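You operate a simulated robot arm through the tools that you are given. There is no shell and no other tool.

Carry out the task below with a simulated robot arm. There is one attempt and no reset: what you move stays moved.

## Task
Put things in order on the store counter top. At the end: the blue top canister stands where the silver thin shim stood; the black flush nozzle stands where the yellow spacer stood; the silver thin shim stands on top of the clear yellow band jar; the yellow spacer stands where the blue top canister stood; whatever was shut is shut again. Leave all else as you found it, and nothing knocked over.

It is judged by the outcome, as a careful person would: the job done as asked, and still so three seconds after it is handed in. It fails if anything else is knocked over, pushed out of place, dropped, spilled or broken.

## Robot
A 6-joint arm with a two-finger parallel gripper, fixed in place. Base frame: the origin is at the foot of the arm, x ahead of it, y to its left, z up; the work surface is at about z = 0.11. Units: m, rad, N and s.
With the tool pointing down near the work surface it reaches from about 0.14 to 0.46 m from the base axis. Its first joint turns from -1.257 to 1.257 rad. Payload 0.65 kg.
Tool frame: the origin (TCP) lies between the finger pads and is the grasp point; the fingertips stand 0.025 m ahead of it; z points along the fingers, y is the line along which they close. The gripper opens to 0.076 m. The fingers are 0.018 m wide and 0.01 m thick; the gripper's body (0.036 by 0.078 m) begins 0.045 m behind the TCP.
Orientation is that of the tool frame in the base frame, as a unit quaternion [x, y, z, w]. With the fingers straight down and closing along the base's y, the tool's x points along the base's -x, its y along +y and its z along -z.

## Interface
- The arm moves only by the tool arm_command. Its argument "targets" is a list that holds one entry, the list of rows, each a list of 6 numbers: the shift along the tool's x, y, z in mm, then the turn, a rotation vector about the tool's x, y, z in rad. In form: [[[tx, ty, tz, rx, ry, rz], ...]]. A call has 1 to 20 rows; each row shifts and turns the commanded pose from where the row before left it, along the tool's axes as they then stand. "gripper" is the gripper command, from -1 (fully open) to 1 (shut), values between in proportion, set as the call begins (left out, the last holds). A row lasts 0.2 s, in which the tool goes at most 0.05 m and 0.15 rad; a call with a longer step from one row to the next is refused whole, and so is a gripper value outside its range. A pose out of reach is approached as far as the arm can. The call stops where the force on the tool passes 40 N (or 10 N more than at its start, if that is more) or the arm is blocked; 0.2 s more then pass. Each finger travels about 0.108 m/s and halts on what it meets, pressing with about 26 N; the grip force reading is that of the motor and also rises with nothing between the fingers. The clock runs only during rows and for 0.2 s after the last one: add rows that do not move to give the fingers time. The reply holds the time, the measured pose of the TCP, the force on the tool along the base axes, the opening and the grip force, in the units named above and with some noise, with the torque about the TCP (base axes, N m) and any sound that the robot's microphone picked up.
- Cameras (640 x 400 px; columns grow to the right, rows downward): "scene" is fixed at [0.0708, 0.291, 0.4225]; the picture's right is [-0.61, -0.79, 0.00], its down [-0.35, 0.27, -0.90] and it looks along [0.71, -0.55, -0.44] (base axes); focal length 214 px, centre (320, 200). "wrist" rides on the gripper at [0.058, 0.011, -0.081] in the tool frame; the picture's right is [-0.18, 0.98, 0.00], its down [-0.75, -0.14, -0.64] and it looks along [-0.63, -0.12, 0.77] (tool axes); focal length 243 px, centre (320, 200). There is no depth. A picture from a camera that has moved, and an enlarged one, comes with that camera's place and axes in the base frame and with its lens. The place of the scene camera against the robot may be out by one fixed shift of up to 0.012 m in any direction.
- camera(camera): a new picture of that camera. No time passes.
- close_up(camera, box): a new picture of the part [left, top, right, bottom] of that camera's present view, enlarged. No time passes.
- hand_in(): hands the job in; it is judged then, once.

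Nothing tells you positions but the pictures and the camera data. Unless the task says otherwise, let go and move clear before handing in.

The tools are called after ">>>" as a command line: name --argument value ..., lists and objects as JSON in quotes. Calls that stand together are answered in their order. arm_command: Moves the arm, as the interface text tells. Its arguments: {"type":"object","properties":{"targets":{"type":"array","items":{"type":"array","items":{"type":"array","items":{"type":"number"}}}},"gripper":{"type":"number"}},"required":["targets"]} The other tools are called the same way: camera (camera) takes a picture; close_up (camera, box) takes an enlarged picture of a part of a camera's view; hand_in () hands the job in.

At the start:

```text
t: 0.0
position: [0.1968, 0.1031, 0.4015]
tool_rot: [0.001, 1.0, 0.0, 0.0]
ft_force: [-0.6, 0.2, 0.6]
torque: [-0.03, -0.02, -0.01]
gripper_width: 0.0761
finger_force: 0.1
```

scene: 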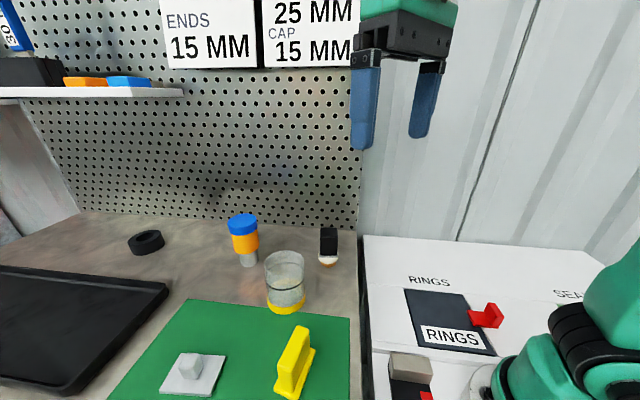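
wrist: 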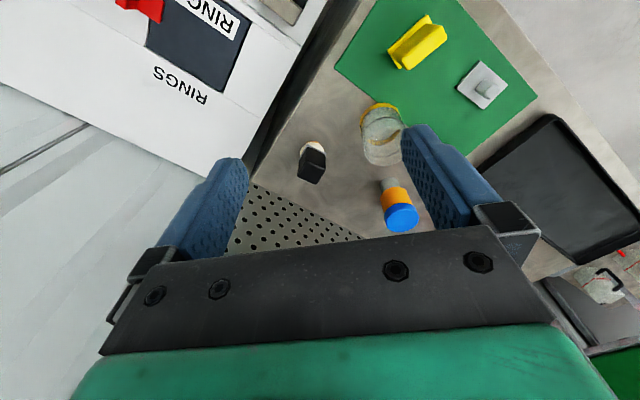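

I see a counter with a green mat holding a silver shim and a yellow spacer, plus a clear jar with a yellow band, a blue-top canister and a black nozzle. I'll look closer before moving anything.

>>> close_up --camera "scene" --box '[120, 200, 380, 400]'

>>> close_up --camera "wrist" --box '[270, 0, 550, 240]'

>>> close_up --camera "scene" --box '[340, 220, 640, 400]'

>>> close_up --camera "scene" --box '[0, 0, 260, 200]'

```text
2.00 times, centred on (250, 300) of scene
camera zoom: at [0.0708, 0.291, 0.4225], right [-0.61, -0.79, 0.0], down [-0.35, 0.27, -0.9], along [0.71, -0.55, -0.44], focal length 429 px, centre (460, 0)
```

zoom: 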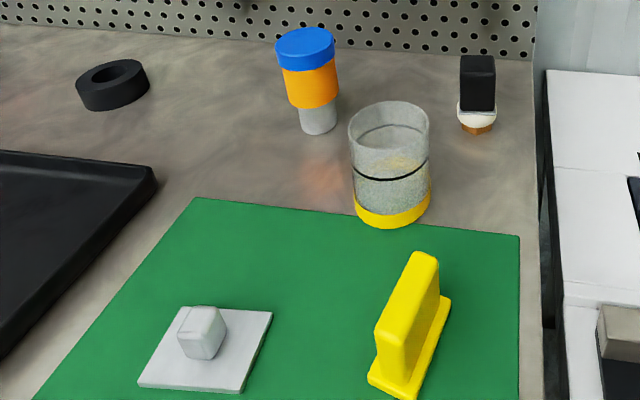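

```text
1.67 times, centred on (410, 120) of wrist
camera zoom: at [0.1374, 0.1124, 0.4828], right [0.18, 0.98, 0.0], down [0.75, -0.14, 0.64], along [0.63, -0.12, -0.77], focal length 404 px, centre (170, 333)
```

zoom: 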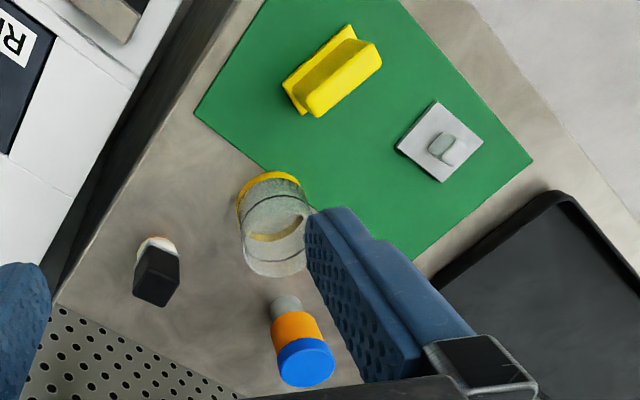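

```text
2.13 times, centred on (490, 310) of scene
camera zoom: at [0.0708, 0.291, 0.4225], right [-0.61, -0.79, 0.0], down [-0.35, 0.27, -0.9], along [0.71, -0.55, -0.44], focal length 458 px, centre (-43, -35)
```

zoom: 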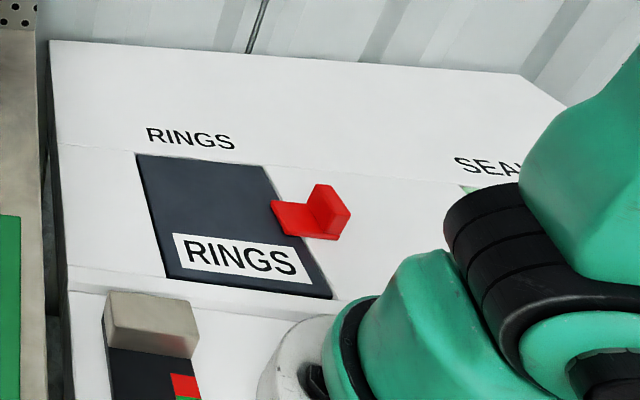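

```text
2.00 times, centred on (130, 100) of scene
camera zoom: at [0.0708, 0.291, 0.4225], right [-0.61, -0.79, 0.0], down [-0.35, 0.27, -0.9], along [0.71, -0.55, -0.44], focal length 429 px, centre (700, 400)
```

zoom: 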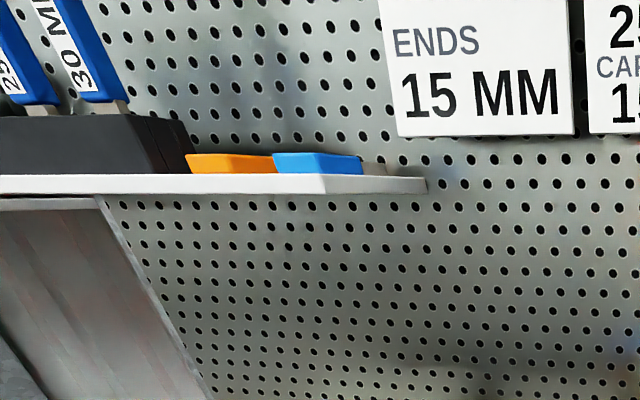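

The shim (plate about 60 x 40 mm with a knob) is near (0.278, 0.322) with its long side at about 49°. The spacer is near (0.20, 0.222), the jar near (0.303, 0.18) with its top at z ≈ 0.19, the canister near (0.42, 0.19), and the nozzle near (0.326, 0.066). I'll move above the shim for a closer view.

>>> arm_command --targets '[[[-10.2, 27.4, 15, 0, 0, 0], [-10.2, 27.4, 15, 0, 0, 0], [-10.2, 27.4, 15, 0, 0, 0], [-10.2, 27.4, 15, 0, 0, 0], [-10.2, 27.4, 15, 0, 0, 0], [-10.2, 27.4, 15, 0, 0, 0], [-10.2, 27.4, 15, 0, 0, 0], [-10.2, 27.4, 15, 0, 0, 0], [0, 0, 0, 0, 0, -0.143], [0, 0, 0, 0, 0, -0.143], [0, 0, 0, 0, 0, -0.143], [0, 0, 0, 0, 0, -0.143], [0, 0, 0, 0, 0, -0.143], [0, 0, 0, 0, 0, -0.143], [0, 0, 0, 0, 0, 0]]]' --gripper -1

>>> camera --camera "wrist"

>>> camera --camera "scene"

```text
t: 3.2
position: [0.2735, 0.3153, 0.2763]
tool_rot: [-0.416, 0.909, 0.0, 0.0]
ft_force: [-0.8, -0.1, 0.1]
torque: [-0.02, -0.01, 0.01]
gripper_width: 0.0759
finger_force: 0.1
out of reach, approached as far as the arm can: row 8
```

```text
taken
camera wrist: at [0.2259, 0.2781, 0.3572], right [-0.62, 0.78, 0.0], down [0.6, 0.48, 0.64], along [0.5, 0.4, -0.77], focal length 243 px, centre (320, 200)
```

wrist: 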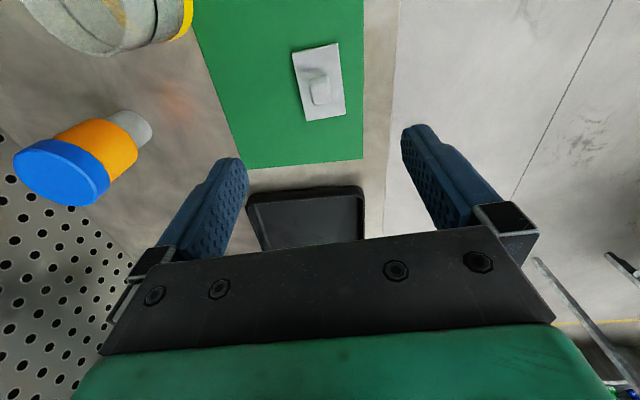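

```text
taken
```

scene: 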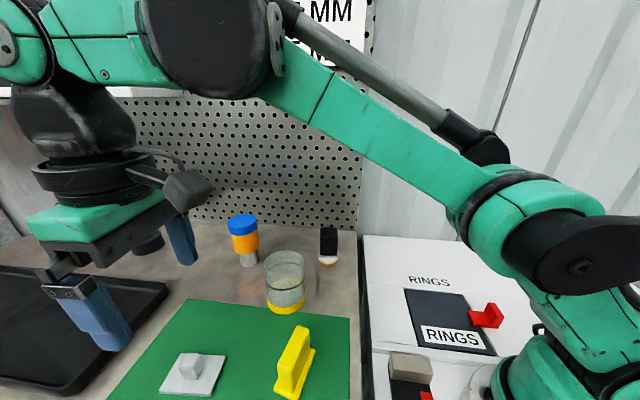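

The tool is now roughly above the shim, though the arm is at its reach limit at this height. I'll zoom in on the shim, canister and jar from here.

>>> close_up --camera "wrist" --box '[240, 20, 400, 140]'

>>> close_up --camera "wrist" --box '[0, 0, 240, 220]'

>>> close_up --camera "scene" --box '[150, 320, 250, 400]'

>>> close_up --camera "scene" --box '[210, 200, 350, 320]'

```text
3.33 times, centred on (320, 80) of wrist
camera zoom: at [0.2259, 0.2781, 0.3572], right [-0.62, 0.78, 0.0], down [0.6, 0.48, 0.64], along [0.5, 0.4, -0.77], focal length 809 px, centre (320, 600)
```

zoom: 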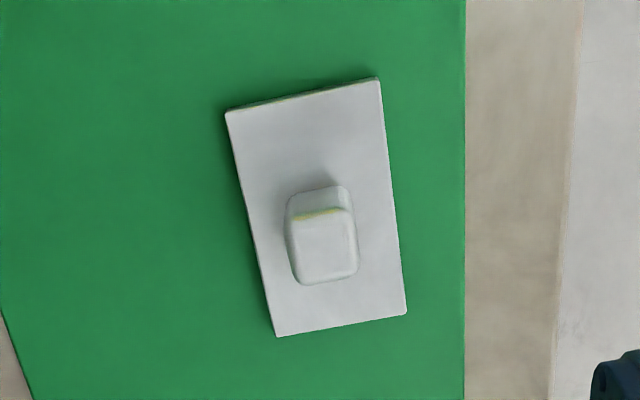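

```text
1.82 times, centred on (120, 110) of wrist
camera zoom: at [0.2259, 0.2781, 0.3572], right [-0.62, 0.78, 0.0], down [0.6, 0.48, 0.64], along [0.5, 0.4, -0.77], focal length 441 px, centre (684, 364)
```

zoom: 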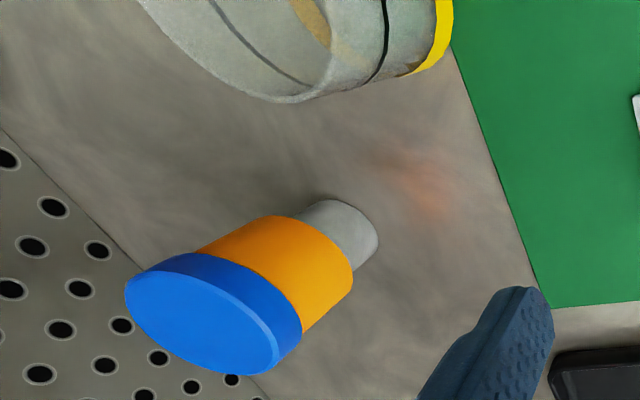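

```text
5.00 times, centred on (200, 360) of scene
camera zoom: at [0.0708, 0.291, 0.4225], right [-0.61, -0.79, 0.0], down [-0.35, 0.27, -0.9], along [0.71, -0.55, -0.44], focal length 1072 px, centre (920, -600)
```

zoom: 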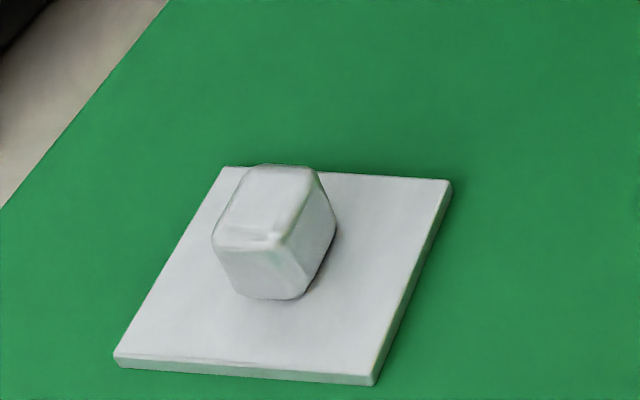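

```text
3.33 times, centred on (280, 260) of scene
camera zoom: at [0.0708, 0.291, 0.4225], right [-0.61, -0.79, 0.0], down [-0.35, 0.27, -0.9], along [0.71, -0.55, -0.44], focal length 715 px, centre (453, 0)
```

zoom: 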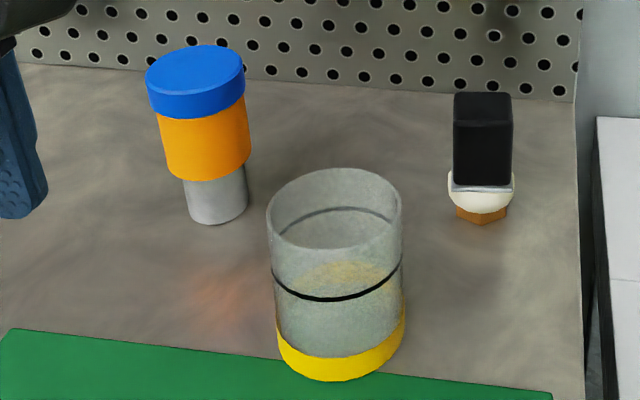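

The jar is an open clear cylinder with no lid, and the shim has a centred knob of about 18 mm. Before grasping anything I'll survey the jar, canister and nozzle from a nearer pose.

>>> arm_command --targets '[[[25.7, -14.9, -9, 0, 0, 0], [25.7, -14.9, -9, 0, 0, 0], [25.7, -14.9, -9, 0, 0, 0], [25.7, -14.9, -9, 0, 0, 0], [25.7, -14.9, -9, 0, 0, 0], [25.7, -14.9, -9, 0, 0, 0], [0, 0, 0, 0, 0, 0.112], [0, 0, 0, 0, 0, 0.112], [0, 0, 0, 0, 0, 0.112], [0, 0, 0, 0, 0, 0]]]'

>>> camera --camera "wrist"

>>> close_up --camera "wrist" --box '[220, 20, 420, 200]'

```text
t: 5.4
position: [0.2408, 0.1399, 0.3291]
tool_rot: [-0.257, 0.966, 0.001, 0.0]
ft_force: [0.4, 0.1, 0.0]
torque: [-0.01, -0.05, 0.0]
gripper_width: 0.0763
finger_force: 0.0
```

```text
taken
camera wrist: at [0.183, 0.1209, 0.4112], right [-0.33, 0.94, 0.0], down [0.72, 0.25, 0.64], along [0.61, 0.21, -0.77], focal length 243 px, centre (320, 200)
```

wrist: 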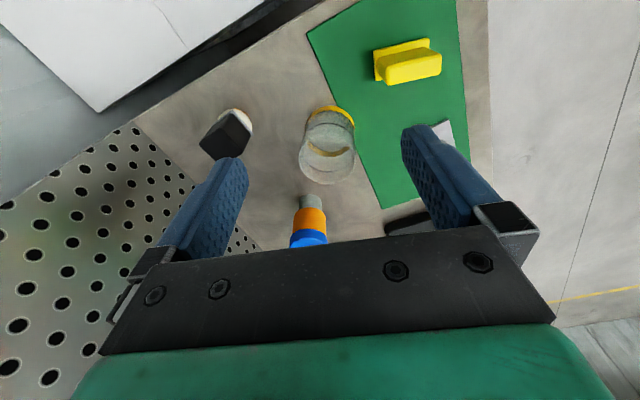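

```text
2.22 times, centred on (320, 110) of wrist
camera zoom: at [0.183, 0.1209, 0.4112], right [-0.33, 0.94, 0.0], down [0.72, 0.25, 0.64], along [0.61, 0.21, -0.77], focal length 539 px, centre (320, 400)
```

zoom: 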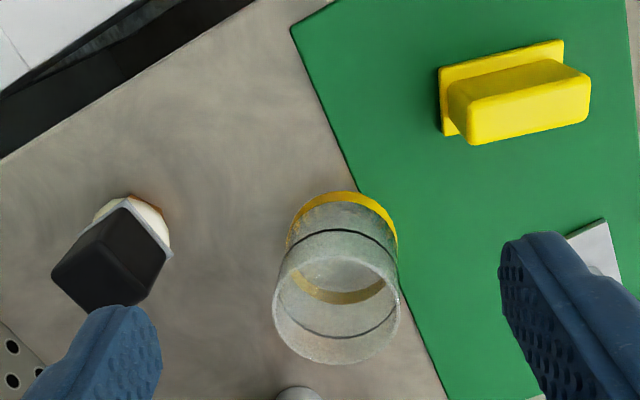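

The jar's centre is near (0.302, 0.174) with its rim at about z 0.19. The shim is at (0.2755, 0.3187) at 49°, so I'll go above it low enough to stay in reach.

>>> arm_command --targets '[[[0, 0, 0, 0, 0, -0.1123], [0, 0, 0, 0, 0, -0.1123], [0, 0, 0, 0, 0, -0.1123], [-22.56, 12.99, 17.1, 0, 0, 0], [-22.56, 12.99, 17.1, 0, 0, 0], [-22.56, 12.99, 17.1, 0, 0, 0], [-22.56, 12.99, 17.1, 0, 0, 0], [-22.56, 12.99, 17.1, 0, 0, 0], [-22.56, 12.99, 17.1, 0, 0, 0], [-22.56, 12.99, 17.1, 0, 0, 0], [0, 0, 0, 0, 0, 0]]]' --gripper -1

>>> camera --camera "wrist"

>>> close_up --camera "wrist" --box '[240, 40, 400, 160]'

```text
t: 7.8
position: [0.2746, 0.3202, 0.2089]
tool_rot: [-0.415, 0.91, 0.0, 0.0]
ft_force: [-0.2, 0.6, 0.0]
torque: [0.01, -0.03, 0.01]
gripper_width: 0.0762
finger_force: 0.1
```

```text
taken
camera wrist: at [0.2281, 0.2832, 0.2906], right [-0.62, 0.78, 0.0], down [0.6, 0.48, 0.64], along [0.5, 0.4, -0.77], focal length 243 px, centre (320, 200)
```

wrist: 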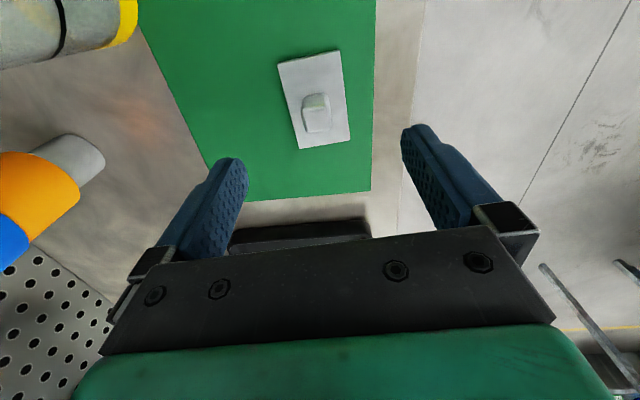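

```text
3.33 times, centred on (320, 100) of wrist
camera zoom: at [0.2281, 0.2832, 0.2906], right [-0.62, 0.78, 0.0], down [0.6, 0.48, 0.64], along [0.5, 0.4, -0.77], focal length 809 px, centre (320, 533)
```

zoom: 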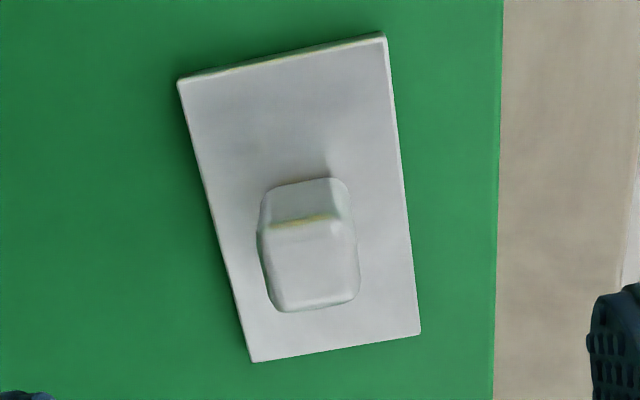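

The shim measures consistently at (0.276, 0.319), aligned with the tool. I'll descend over the knob in steps.

>>> arm_command --targets '[[[0, -1.9, 15, 0, 0, 0], [0, 0, 15, 0, 0, 0], [0, 0, 15, 0, 0, 0], [0, 0, 12, 0, 0, 0], [0, 0, 0, 0, 0, 0]]]'

>>> camera --camera "wrist"

>>> close_up --camera "scene" --box '[120, 280, 280, 400]'

```text
t: 9.0
position: [0.276, 0.3193, 0.1516]
tool_rot: [-0.416, 0.909, -0.001, 0.001]
ft_force: [0.0, 0.3, -0.4]
torque: [0.0, -0.02, 0.0]
gripper_width: 0.076
finger_force: 0.1
```

```text
taken
camera wrist: at [0.2287, 0.2817, 0.2332], right [-0.62, 0.78, 0.0], down [0.6, 0.48, 0.64], along [0.5, 0.4, -0.77], focal length 243 px, centre (320, 200)
```

wrist: 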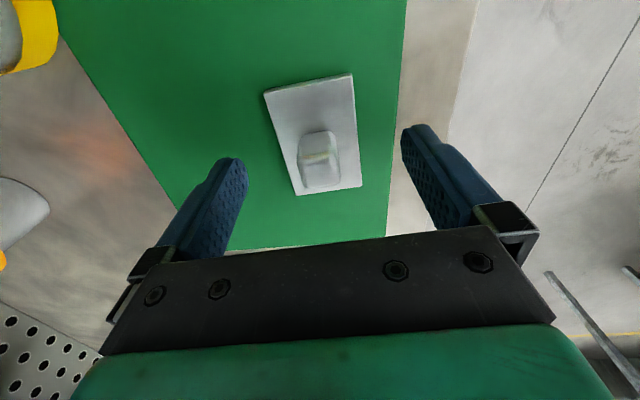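

```text
3.33 times, centred on (200, 340) of scene
camera zoom: at [0.0708, 0.291, 0.4225], right [-0.61, -0.79, 0.0], down [-0.35, 0.27, -0.9], along [0.71, -0.55, -0.44], focal length 715 px, centre (720, -267)
```

zoom: 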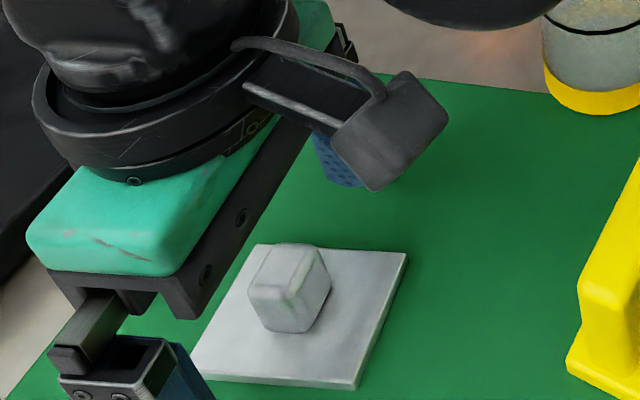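

The fingers straddle the knob correctly. I'll go down the last few millimetres and close.

>>> arm_command --targets '[[[0, 0, 7, 0, 0, 0], [0, 0, 0, 0, 0, 0]]]'

>>> arm_command --targets '[[[0, 0, 0, 0, 0, 0], [0, 0, 0, 0, 0, 0], [0, 0, 0, 0, 0, 0], [0, 0, 0, 0, 0, 0]]]' --gripper 1

>>> camera --camera "wrist"

```text
t: 9.6
position: [0.2762, 0.3175, 0.1451]
tool_rot: [-0.416, 0.91, 0.0, 0.0]
ft_force: [0.0, 0.4, -0.3]
torque: [0.0, -0.02, 0.0]
gripper_width: 0.0758
finger_force: 0.1
```

```text
t: 10.6
position: [0.2755, 0.3178, 0.1466]
tool_rot: [-0.415, 0.91, 0.001, 0.0]
ft_force: [-0.8, 0.3, -0.9]
torque: [-0.01, 0.0, 0.01]
gripper_width: 0.0175
finger_force: 26.0
```

```text
taken
camera wrist: at [0.2285, 0.2811, 0.2268], right [-0.62, 0.78, 0.0], down [0.6, 0.48, 0.64], along [0.5, 0.4, -0.77], focal length 243 px, centre (320, 200)
```

wrist: 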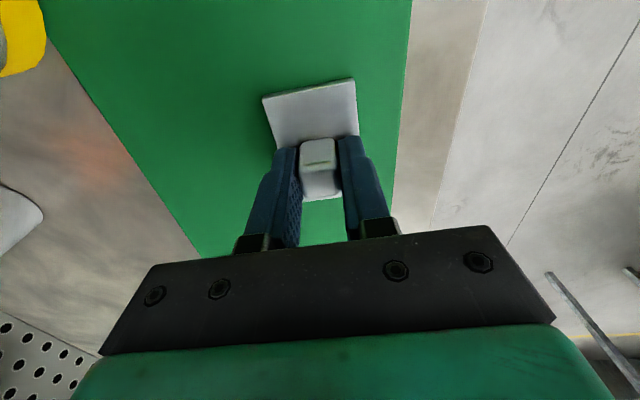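

The knob is gripped at 17.5 mm. I'll lift the shim straight up and check that it hangs level before carrying it over the jar.

>>> arm_command --targets '[[[0, 0, -8, 0, 0, 0], [0, 0, -12, 0, 0, 0], [0, 0, -20, 0, 0, 0], [0, 0, -20, 0, 0, 0], [0, 0, 0, 0, 0, 0]]]'

>>> camera --camera "scene"

>>> camera --camera "wrist"

```text
t: 11.8
position: [0.2772, 0.3169, 0.2064]
tool_rot: [-0.416, 0.909, 0.0, 0.0]
ft_force: [-0.1, 0.7, 1.0]
torque: [0.02, -0.02, -0.01]
gripper_width: 0.0001
finger_force: 24.1
```

```text
taken
```

scene: 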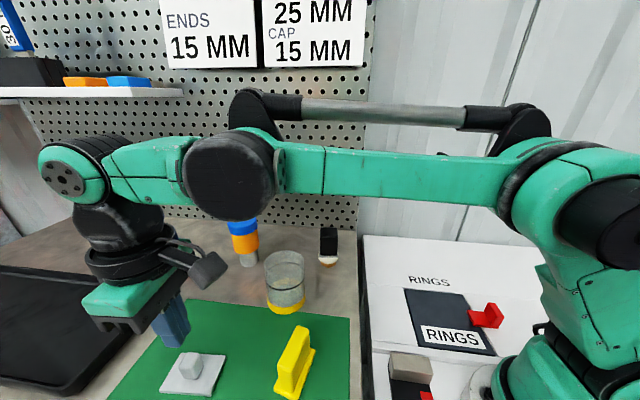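

```text
taken
camera wrist: at [0.2301, 0.2802, 0.2884], right [-0.62, 0.78, 0.0], down [0.6, 0.48, 0.64], along [0.5, 0.4, -0.77], focal length 243 px, centre (320, 200)
```

wrist: 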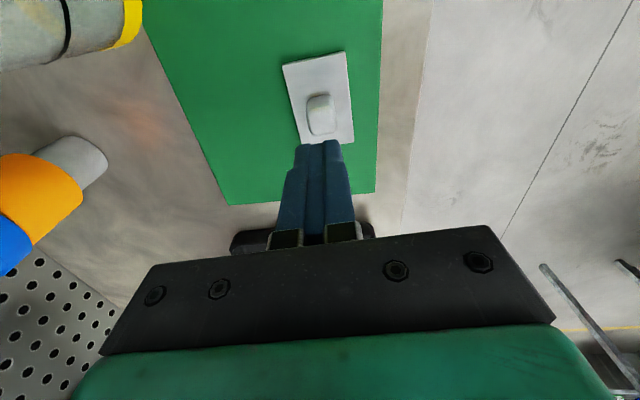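

The knob slipped out of the fingers and the shim stayed on the mat. I'll check whether it moved and look at the knob's shape before gripping lower.

>>> close_up --camera "wrist" --box '[240, 40, 400, 160]'

>>> close_up --camera "scene" --box '[150, 320, 250, 400]'

```text
3.33 times, centred on (320, 100) of wrist
camera zoom: at [0.2301, 0.2802, 0.2884], right [-0.62, 0.78, 0.0], down [0.6, 0.48, 0.64], along [0.5, 0.4, -0.77], focal length 809 px, centre (320, 533)
```

zoom: 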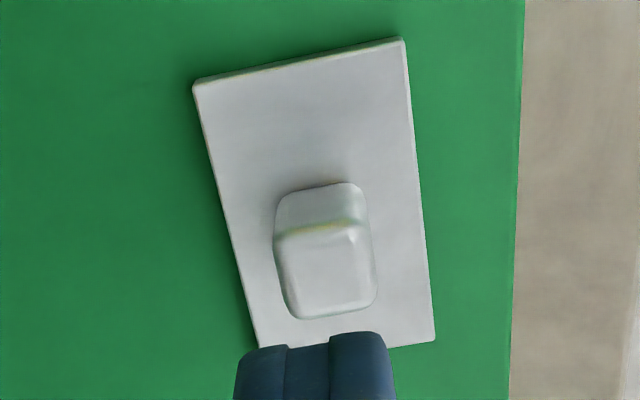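

```text
5.00 times, centred on (200, 360) of scene
camera zoom: at [0.0708, 0.291, 0.4225], right [-0.61, -0.79, 0.0], down [-0.35, 0.27, -0.9], along [0.71, -0.55, -0.44], focal length 1072 px, centre (920, -600)
```

zoom: 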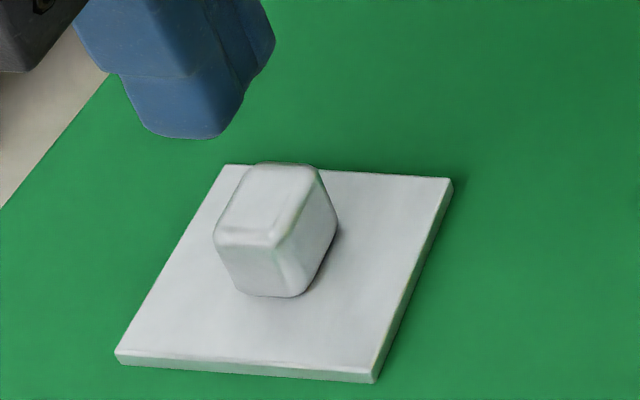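

The shim is exactly where it was. I'll reopen, re-centre slightly outward, and descend in small steps to grip the knob as low as possible.

>>> arm_command --targets '[[[0, 0, 0, 0, 0, 0], [0, 0, 0, 0, 0, 0], [0, 0, 0, 0, 0, 0]]]' --gripper -1

>>> arm_command --targets '[[[-2, 0.8, 15, 0, 0, 0], [0, 0, 15, 0, 0, 0], [0, 0, 15, 0, 0, 0], [0, 0, 13, 0, 0, 0], [0, 0, 3, 0, 0, 0], [0, 0, 1, 0, 0, 0], [0, 0, 0, 0, 0, 0]]]'

>>> close_up --camera "scene" --box '[110, 300, 250, 400]'

```text
t: 12.6
position: [0.2779, 0.317, 0.2067]
tool_rot: [-0.415, 0.91, 0.0, 0.0]
ft_force: [0.0, -0.4, 0.1]
torque: [-0.05, 0.02, 0.01]
gripper_width: 0.0757
finger_force: 0.0
```

```text
t: 14.2
position: [0.2763, 0.3195, 0.1452]
tool_rot: [-0.416, 0.909, -0.001, 0.0]
ft_force: [-0.2, 0.9, -0.1]
torque: [0.0, -0.01, -0.01]
gripper_width: 0.0761
finger_force: 0.1
```

```text
4.00 times, centred on (180, 350) of scene
camera zoom: at [0.0708, 0.291, 0.4225], right [-0.61, -0.79, 0.0], down [-0.35, 0.27, -0.9], along [0.71, -0.55, -0.44], focal length 858 px, centre (880, -400)
```

zoom: 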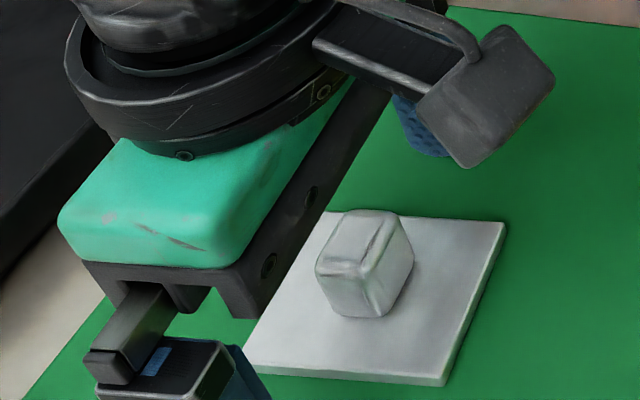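

At TCP z 0.145 there is no contact yet. I'll go about 4 mm lower, watching the force.

>>> arm_command --targets '[[[0, 0, 2, 0, 0, 0], [0, 0, 0, 0, 0, 0], [0, 0, 1, 0, 0, 0], [0, 0, 0, 0, 0, 0], [0, 0, 1, 0, 0, 0], [0, 0, 0, 0, 0, 0]]]'

>>> arm_command --targets '[[[0, 0, 0, 0, 0, 0], [0, 0, 0, 0, 0, 0], [0, 0, 0, 0, 0, 0], [0, 0, 0, 0, 0, 0], [0, 0, 0, 0, 0, 0]]]' --gripper 1

>>> close_up --camera "wrist" --box '[220, 60, 420, 210]'

>>> close_up --camera "scene" --box '[110, 300, 250, 400]'

```text
t: 15.6
position: [0.2767, 0.3209, 0.14]
tool_rot: [-0.415, 0.91, 0.001, 0.0]
ft_force: [0.2, 0.8, 0.6]
torque: [0.02, -0.01, 0.01]
gripper_width: 0.0759
finger_force: 0.1
```

```text
t: 16.8
position: [0.2764, 0.3204, 0.1404]
tool_rot: [-0.415, 0.91, 0.0, 0.001]
ft_force: [1.2, -0.4, 1.9]
torque: [-0.04, -0.06, 0.02]
gripper_width: 0.039
finger_force: 25.9
```

```text
2.67 times, centred on (320, 135) of wrist
camera zoom: at [0.2294, 0.2827, 0.2218], right [-0.62, 0.78, 0.0], down [0.6, 0.48, 0.64], along [0.5, 0.4, -0.77], focal length 647 px, centre (320, 373)
```

zoom: 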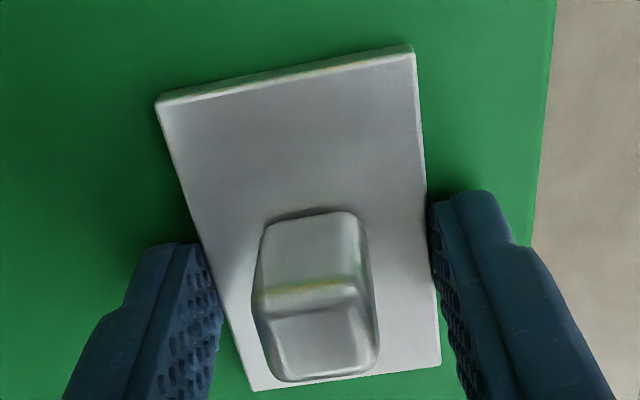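

```text
4.00 times, centred on (180, 350) of scene
camera zoom: at [0.0708, 0.291, 0.4225], right [-0.61, -0.79, 0.0], down [-0.35, 0.27, -0.9], along [0.71, -0.55, -0.44], focal length 858 px, centre (880, -400)
```

zoom: 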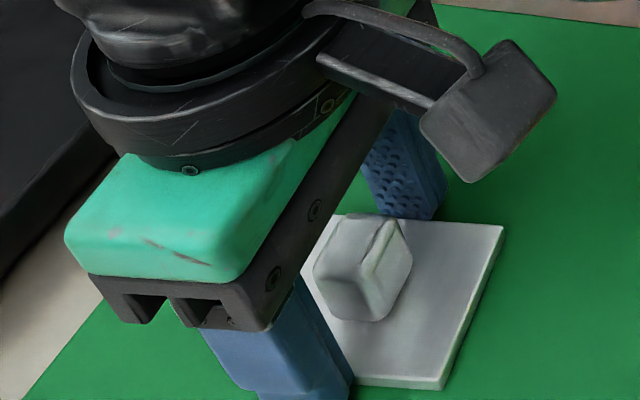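

At this depth the fingers caught the plate's edges (39 mm), so the plate top is a bit higher than I took it. I'll try a small lift to see whether this hold works and what the shim weighs.

>>> arm_command --targets '[[[0, 0, -1, 0, 0, 0], [0, 0, -1, 0, 0, 0], [0, 0, -1, 0, 0, 0], [0, 0, -1, 0, 0, 0], [0, 0, 0, 0, 0, 0], [0, 0, 0, 0, 0, 0]]]'

>>> close_up --camera "scene" --box '[110, 300, 250, 400]'

>>> close_up --camera "wrist" --box '[220, 60, 420, 210]'

```text
t: 18.2
position: [0.2777, 0.3194, 0.1448]
tool_rot: [-0.415, 0.91, 0.0, 0.0]
ft_force: [1.0, 0.3, -2.0]
torque: [0.01, 0.0, 0.0]
gripper_width: 0.0394
finger_force: 26.0
```

```text
4.00 times, centred on (180, 350) of scene
camera zoom: at [0.0708, 0.291, 0.4225], right [-0.61, -0.79, 0.0], down [-0.35, 0.27, -0.9], along [0.71, -0.55, -0.44], focal length 858 px, centre (880, -400)
```

zoom: 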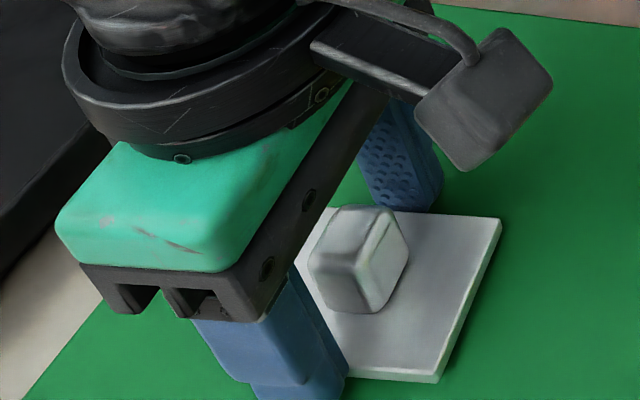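

```text
2.67 times, centred on (320, 135) of wrist
camera zoom: at [0.2296, 0.2828, 0.2257], right [-0.62, 0.78, 0.0], down [0.6, 0.48, 0.64], along [0.5, 0.4, -0.77], focal length 647 px, centre (320, 373)
```

zoom: 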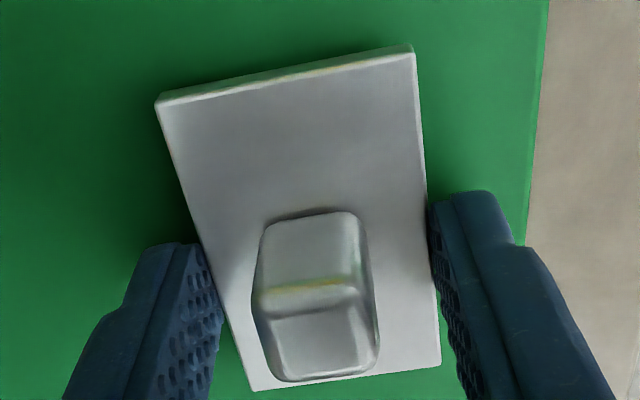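

The edge hold lifted the shim 4 mm with about 2 N of load and no slip. To hold more of the edge, I'll set it back down, open slightly, go 1 mm deeper and regrip.

>>> arm_command --targets '[[[0, 0, 1, 0, 0, 0], [0, 0, 1, 0, 0, 0], [0, 0, 1, 0, 0, 0], [0, 0, 1, 0, 0, 0], [0, 0, 0, 0, 0, 0]]]'

>>> arm_command --targets '[[[0, 0, 0, 0, 0, 0], [0, 0, 0, 0, 0, 0], [0, 0, 1.3, 0, 0, 0], [0, 0, 0, 0, 0, 0]]]' --gripper -0.3

>>> arm_command --targets '[[[0, 0, 0, 0, 0, 0], [0, 0, 0, 0, 0, 0], [0, 0, 0, 0, 0, 0], [0, 0, 0, 0, 0, 0]]]' --gripper 1

>>> arm_command --targets '[[[0, 0, -2, 0, 0, 0], [0, 0, -4, 0, 0, 0], [0, 0, -6, 0, 0, 0], [0, 0, -6, 0, 0, 0], [0, 0, -4, 0, 0, 0], [0, 0, 0, 0, 0, 0], [0, 0, 0, 0, 0, 0]]]'

>>> close_up --camera "scene" --box '[110, 300, 250, 400]'

>>> close_up --camera "wrist" --box '[220, 60, 420, 210]'

```text
t: 19.4
position: [0.2764, 0.3197, 0.1411]
tool_rot: [-0.417, 0.909, 0.001, 0.001]
ft_force: [-1.8, -1.3, 12.3]
torque: [-0.11, -0.11, -0.02]
gripper_width: 0.0393
finger_force: 26.0
```

```text
t: 20.4
position: [0.2768, 0.3206, 0.1397]
tool_rot: [-0.416, 0.909, 0.001, 0.0]
ft_force: [-1.1, -1.3, 24.6]
torque: [0.0, 0.12, 0.02]
gripper_width: 0.0494
finger_force: 0.0
```

```text
t: 21.4
position: [0.2773, 0.3204, 0.139]
tool_rot: [-0.416, 0.91, 0.0, 0.0]
ft_force: [1.0, -0.2, 7.0]
torque: [0.12, 0.13, -0.01]
gripper_width: 0.0393
finger_force: 25.6
stopped in row 4: the force on the tool passed its limit at 40 N (the readings are from after the stop); the commanded pose is now the measured one
```

```text
t: 23.0
position: [0.2787, 0.3198, 0.1599]
tool_rot: [-0.415, 0.91, 0.001, 0.0]
ft_force: [0.1, -0.5, -2.0]
torque: [-0.01, -0.01, 0.01]
gripper_width: 0.0393
finger_force: 25.8
```

```text
4.00 times, centred on (180, 350) of scene
camera zoom: at [0.0708, 0.291, 0.4225], right [-0.61, -0.79, 0.0], down [-0.35, 0.27, -0.9], along [0.71, -0.55, -0.44], focal length 858 px, centre (880, -400)
```

zoom: 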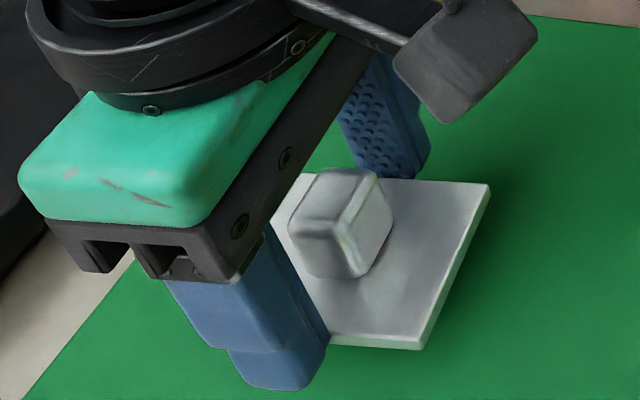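

```text
2.67 times, centred on (320, 135) of wrist
camera zoom: at [0.23, 0.2833, 0.2421], right [-0.62, 0.78, 0.0], down [0.6, 0.48, 0.64], along [0.5, 0.4, -0.77], focal length 647 px, centre (320, 373)
```

zoom: 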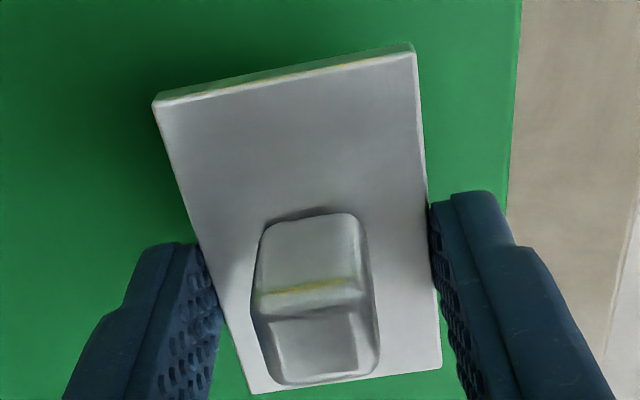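

The force readings show the mat top is at about z 0.1145, so the fingertips are flush with the plate's underside, which is too low for releasing on the rim. I'll set it down and regrip about 2.5 mm higher so the tips stay clear of the jar rim.

>>> arm_command --targets '[[[0, 0, 6, 0, 0, 0], [0, 0, 6, 0, 0, 0], [0, 0, 5, 0, 0, 0], [0, 0, 2, 0, 0, 0], [0, 0, 1.5, 0, 0, 0], [0, 0, 0, 0, 0, 0]]]'

>>> arm_command --targets '[[[0, 0, 0, 0, 0, 0], [0, 0, 0, 0, 0, 0], [0, 0, 0, 0, 0, 0]]]' --gripper -0.3

```text
t: 24.4
position: [0.277, 0.3207, 0.1399]
tool_rot: [-0.415, 0.91, 0.0, 0.001]
ft_force: [0.2, 0.5, -0.8]
torque: [0.0, 0.03, 0.04]
gripper_width: 0.0394
finger_force: 26.3
```

```text
t: 25.2
position: [0.2767, 0.3207, 0.1398]
tool_rot: [-0.416, 0.91, 0.0, 0.0]
ft_force: [0.1, -0.5, 0.8]
torque: [0.01, 0.0, -0.01]
gripper_width: 0.0495
finger_force: 0.0
```

>>> arm_command --targets '[[[0, 0, -2.3, 0, 0, 0], [0, 0, 0, 0, 0, 0]]]'

>>> arm_command --targets '[[[0, 0, 0, 0, 0, 0], [0, 0, 0, 0, 0, 0], [0, 0, 0, 0, 0, 0], [0, 0, 0, 0, 0, 0]]]' --gripper 1

>>> close_up --camera "scene" --box '[110, 300, 250, 400]'

```text
t: 25.8
position: [0.277, 0.3206, 0.1412]
tool_rot: [-0.415, 0.91, 0.0, -0.001]
ft_force: [0.3, 0.0, 0.4]
torque: [0.01, 0.0, 0.01]
gripper_width: 0.0495
finger_force: 0.0
```

```text
t: 26.8
position: [0.2773, 0.3199, 0.142]
tool_rot: [-0.415, 0.91, 0.0, 0.001]
ft_force: [-0.2, -0.4, -0.1]
torque: [0.0, 0.02, -0.01]
gripper_width: 0.0393
finger_force: 25.9
```

```text
4.00 times, centred on (180, 350) of scene
camera zoom: at [0.0708, 0.291, 0.4225], right [-0.61, -0.79, 0.0], down [-0.35, 0.27, -0.9], along [0.71, -0.55, -0.44], focal length 858 px, centre (880, -400)
```

zoom: 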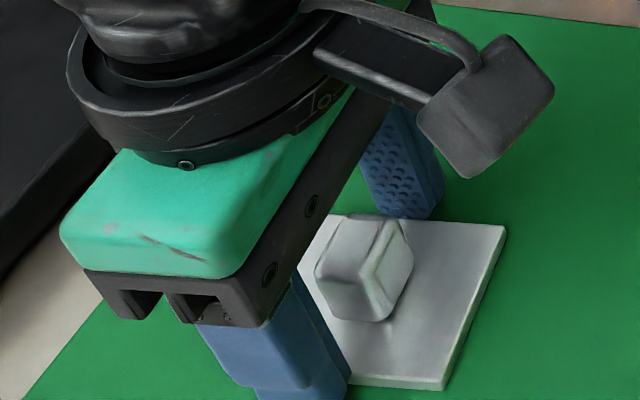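

Now the plate edges are held with the tips slightly above its underside. I'll lift slowly over the mat and check the hold.

>>> arm_command --targets '[[[0, 0, -2, 0, 0, 0], [0, 0, -4, 0, 0, 0], [0, 0, -6, 0, 0, 0], [0, 0, -8, 0, 0, 0], [0, 0, -8, 0, 0, 0], [0, 0, -6, 0, 0, 0], [0, 0, -4, 0, 0, 0], [0, 0, 0, 0, 0, 0]]]'

>>> close_up --camera "scene" --box '[110, 280, 250, 380]'

>>> close_up --camera "wrist" --box '[220, 60, 420, 210]'

```text
t: 28.6
position: [0.2778, 0.3197, 0.1815]
tool_rot: [-0.416, 0.909, -0.001, 0.0]
ft_force: [0.2, -0.4, -1.2]
torque: [-0.01, 0.0, -0.01]
gripper_width: 0.0391
finger_force: 25.9
```

```text
4.00 times, centred on (180, 330) of scene
camera zoom: at [0.0708, 0.291, 0.4225], right [-0.61, -0.79, 0.0], down [-0.35, 0.27, -0.9], along [0.71, -0.55, -0.44], focal length 858 px, centre (880, -320)
```

zoom: 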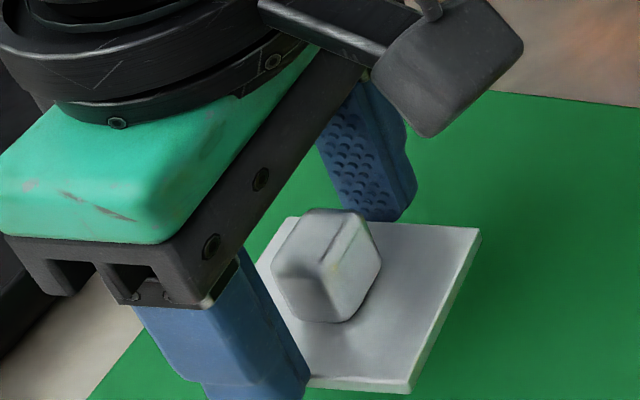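

```text
2.67 times, centred on (320, 135) of wrist
camera zoom: at [0.2301, 0.2827, 0.2625], right [-0.62, 0.78, 0.0], down [0.6, 0.48, 0.64], along [0.5, 0.4, -0.77], focal length 647 px, centre (320, 373)
```

zoom: 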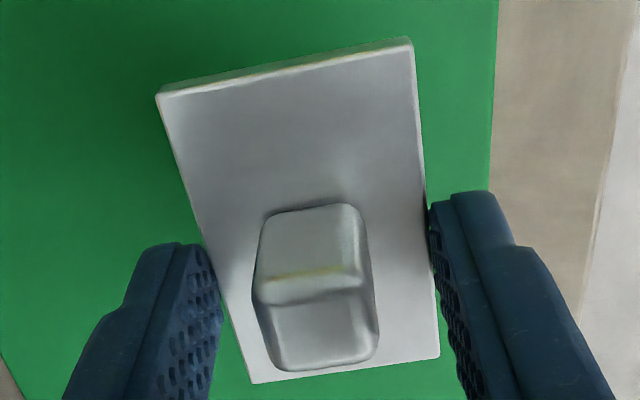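

The hold is firm and level. I'll raise to z ≈ 0.27 and carry it slowly over the jar.

>>> arm_command --targets '[[[2, -2.5, -6, 0, 0, 0], [4, -5, -11, 0, 0, 0], [4, -5, -12, 0, 0, 0], [4, -5, -12, 0, 0, 0], [4, -5, -12, 0, 0, 0], [4, -5, -12, 0, 0, 0], [4, -5, -11, 0, 0, 0], [4, -5, -8, 0, 0, 0], [4, -5, -5, 0, 0, 0], [6, -7.5, -1, 0, 0, 0], [7, -8.8, 0, 0, 0, 0], [8, -10, 0, 0, 0, 0], [8, -10, 0, 0, 0, 0], [8, -10, 0, 0, 0, 0], [7, -8.8, 0, 0, 0, 0], [6, -7.5, 0, 0, 0, 0], [4.5, -6, 0, 0, 0, 0], [2.4, -3, 0, 0, 0, 0], [0, 0, 0, 0, 0, 0]]]'

>>> camera --camera "scene"

>>> camera --camera "wrist"

```text
t: 32.6
position: [0.3039, 0.1771, 0.2698]
tool_rot: [-0.416, 0.91, 0.0, -0.001]
ft_force: [0.5, 1.0, -1.1]
torque: [0.01, 0.0, -0.01]
gripper_width: 0.0388
finger_force: 26.0
```

```text
taken
```

scene: 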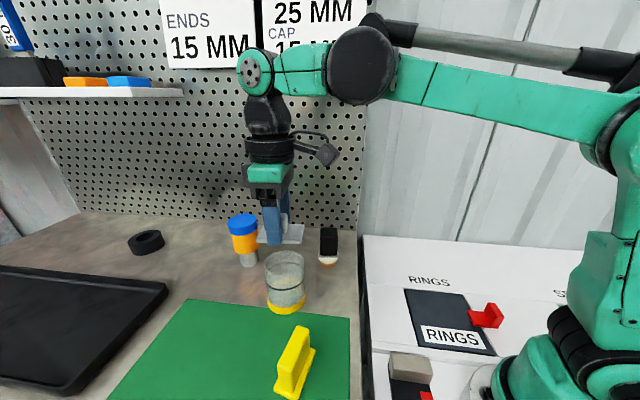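

```text
taken
camera wrist: at [0.2566, 0.1397, 0.3518], right [-0.62, 0.78, 0.0], down [0.6, 0.48, 0.64], along [0.5, 0.4, -0.77], focal length 243 px, centre (320, 200)
```

wrist: 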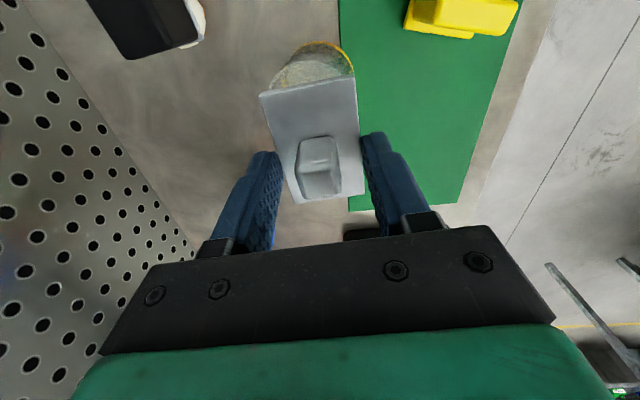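

The shim is over the jar. I'll zoom in on both views to check alignment before lowering.

>>> close_up --camera "wrist" --box '[230, 20, 390, 120]'

>>> close_up --camera "scene" --box '[210, 200, 350, 320]'

```text
4.00 times, centred on (310, 70) of wrist
camera zoom: at [0.2566, 0.1397, 0.3518], right [-0.62, 0.78, 0.0], down [0.6, 0.48, 0.64], along [0.5, 0.4, -0.77], focal length 970 px, centre (360, 720)
```

zoom: 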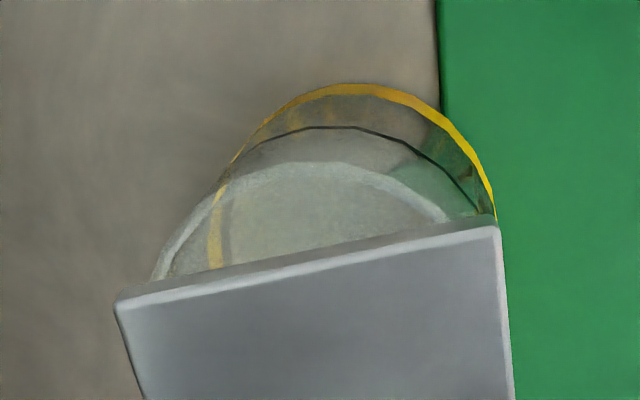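

```text
3.33 times, centred on (280, 260) of scene
camera zoom: at [0.0708, 0.291, 0.4225], right [-0.61, -0.79, 0.0], down [-0.35, 0.27, -0.9], along [0.71, -0.55, -0.44], focal length 715 px, centre (453, 0)
```

zoom: 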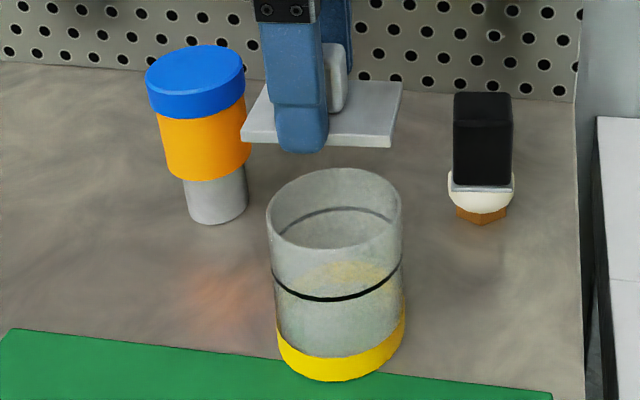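

The jar centre refines to about (0.304, 0.1755), so the plate needs to go about 3 mm further out. I'll shift and lower to just above the rim.

>>> arm_command --targets '[[[-1.2, -0.6, 0, 0, 0, 0], [-1.2, -0.6, 4, 0, 0, 0], [0, 0, 8, 0, 0, 0], [0, 0, 8, 0, 0, 0], [0, 0, 8, 0, 0, 0], [0, 0, 6, 0, 0, 0], [0, 0, 4, 0, 0, 0], [0, 0, 0, 0, 0, 0]]]'

>>> close_up --camera "scene" --box '[210, 200, 350, 320]'

>>> close_up --camera "wrist" --box '[220, 30, 420, 210]'

```text
t: 34.4
position: [0.3064, 0.1766, 0.233]
tool_rot: [-0.416, 0.91, 0.0, 0.0]
ft_force: [0.2, 0.5, -1.1]
torque: [-0.01, 0.01, -0.02]
gripper_width: 0.0392
finger_force: 26.3
```

```text
3.33 times, centred on (280, 260) of scene
camera zoom: at [0.0708, 0.291, 0.4225], right [-0.61, -0.79, 0.0], down [-0.35, 0.27, -0.9], along [0.71, -0.55, -0.44], focal length 715 px, centre (453, 0)
```

zoom: 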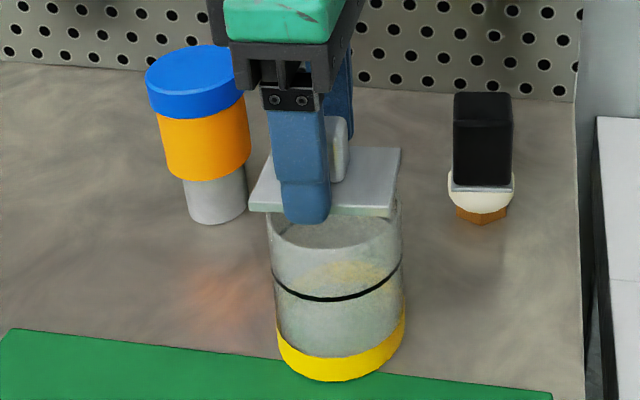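

```text
2.22 times, centred on (320, 120) of wrist
camera zoom: at [0.2594, 0.1401, 0.3142], right [-0.62, 0.78, 0.0], down [0.6, 0.48, 0.64], along [0.5, 0.4, -0.77], focal length 539 px, centre (320, 378)
```

zoom: 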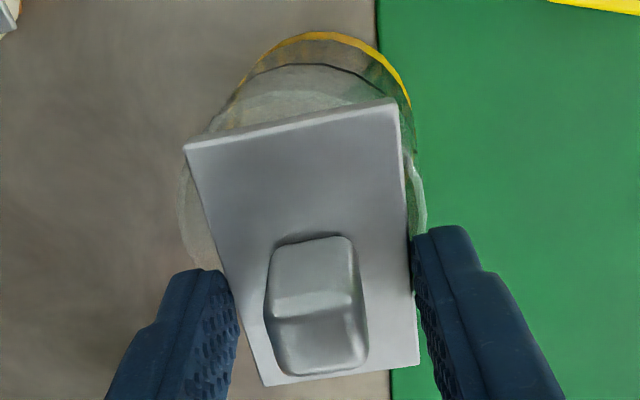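

The plate is centred over the rim to within a couple of millimetres. I'll lower gently, watching the force for contact.

>>> arm_command --targets '[[[0, 0, 3, 0, 0, 0], [0, 0, 3, 0, 0, 0], [0, 0, 2, 0, 0, 0], [0, 0, 0, 0, 0, 0]]]'

>>> close_up --camera "scene" --box '[240, 220, 330, 290]'

```text
t: 35.4
position: [0.3053, 0.1784, 0.2236]
tool_rot: [-0.415, 0.91, 0.001, 0.0]
ft_force: [-0.8, 0.1, -0.7]
torque: [-0.01, 0.0, 0.0]
gripper_width: 0.0397
finger_force: 25.8
```

```text
5.71 times, centred on (285, 255) of scene
camera zoom: at [0.0708, 0.291, 0.4225], right [-0.61, -0.79, 0.0], down [-0.35, 0.27, -0.9], along [0.71, -0.55, -0.44], focal length 1226 px, centre (520, -114)
```

zoom: 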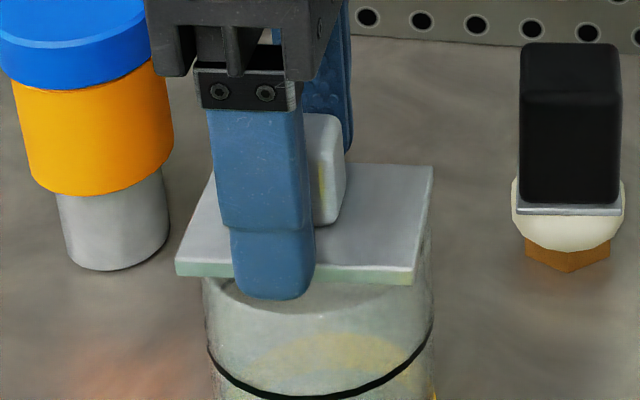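

>>> arm_command --targets '[[[0, 0, 1, 0, 0, 0], [0, 0, 0, 0, 0, 0], [0, 0, 1, 0, 0, 0], [0, 0, 0, 0, 0, 0]]]'

>>> arm_command --targets '[[[0, 0, 1, 0, 0, 0], [0, 0, 0, 0, 0, 0]]]'

>>> arm_command --targets '[[[0, 0, 1, 0, 0, 0], [0, 0, 0, 0, 0, 0]]]'

>>> close_up --camera "scene" --box '[240, 220, 330, 290]'

```text
t: 36.4
position: [0.3056, 0.1781, 0.2219]
tool_rot: [-0.416, 0.909, 0.0, 0.0]
ft_force: [-0.1, -0.5, -2.1]
torque: [-0.02, 0.0, -0.02]
gripper_width: 0.0395
finger_force: 26.1
```

```text
t: 37.0
position: [0.3059, 0.1788, 0.2222]
tool_rot: [-0.415, 0.91, 0.0, -0.001]
ft_force: [0.3, 0.2, -1.5]
torque: [0.02, 0.0, 0.01]
gripper_width: 0.0392
finger_force: 25.7
```

```text
t: 37.6
position: [0.3071, 0.1771, 0.221]
tool_rot: [-0.415, 0.91, 0.0, 0.0]
ft_force: [-0.5, 1.0, -1.0]
torque: [-0.01, 0.01, -0.01]
gripper_width: 0.0395
finger_force: 26.3
```

```text
5.71 times, centred on (285, 255) of scene
camera zoom: at [0.0708, 0.291, 0.4225], right [-0.61, -0.79, 0.0], down [-0.35, 0.27, -0.9], along [0.71, -0.55, -0.44], focal length 1226 px, centre (520, -114)
```

zoom: 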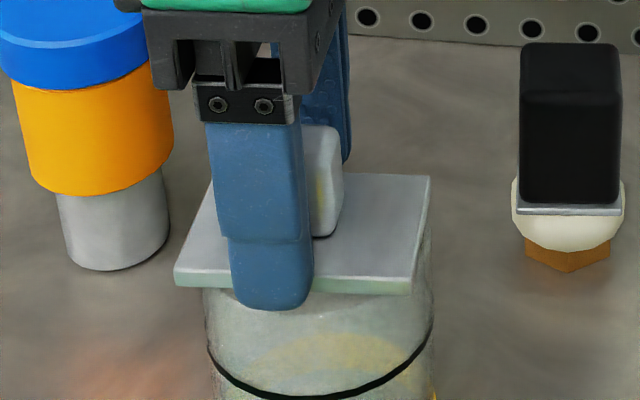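

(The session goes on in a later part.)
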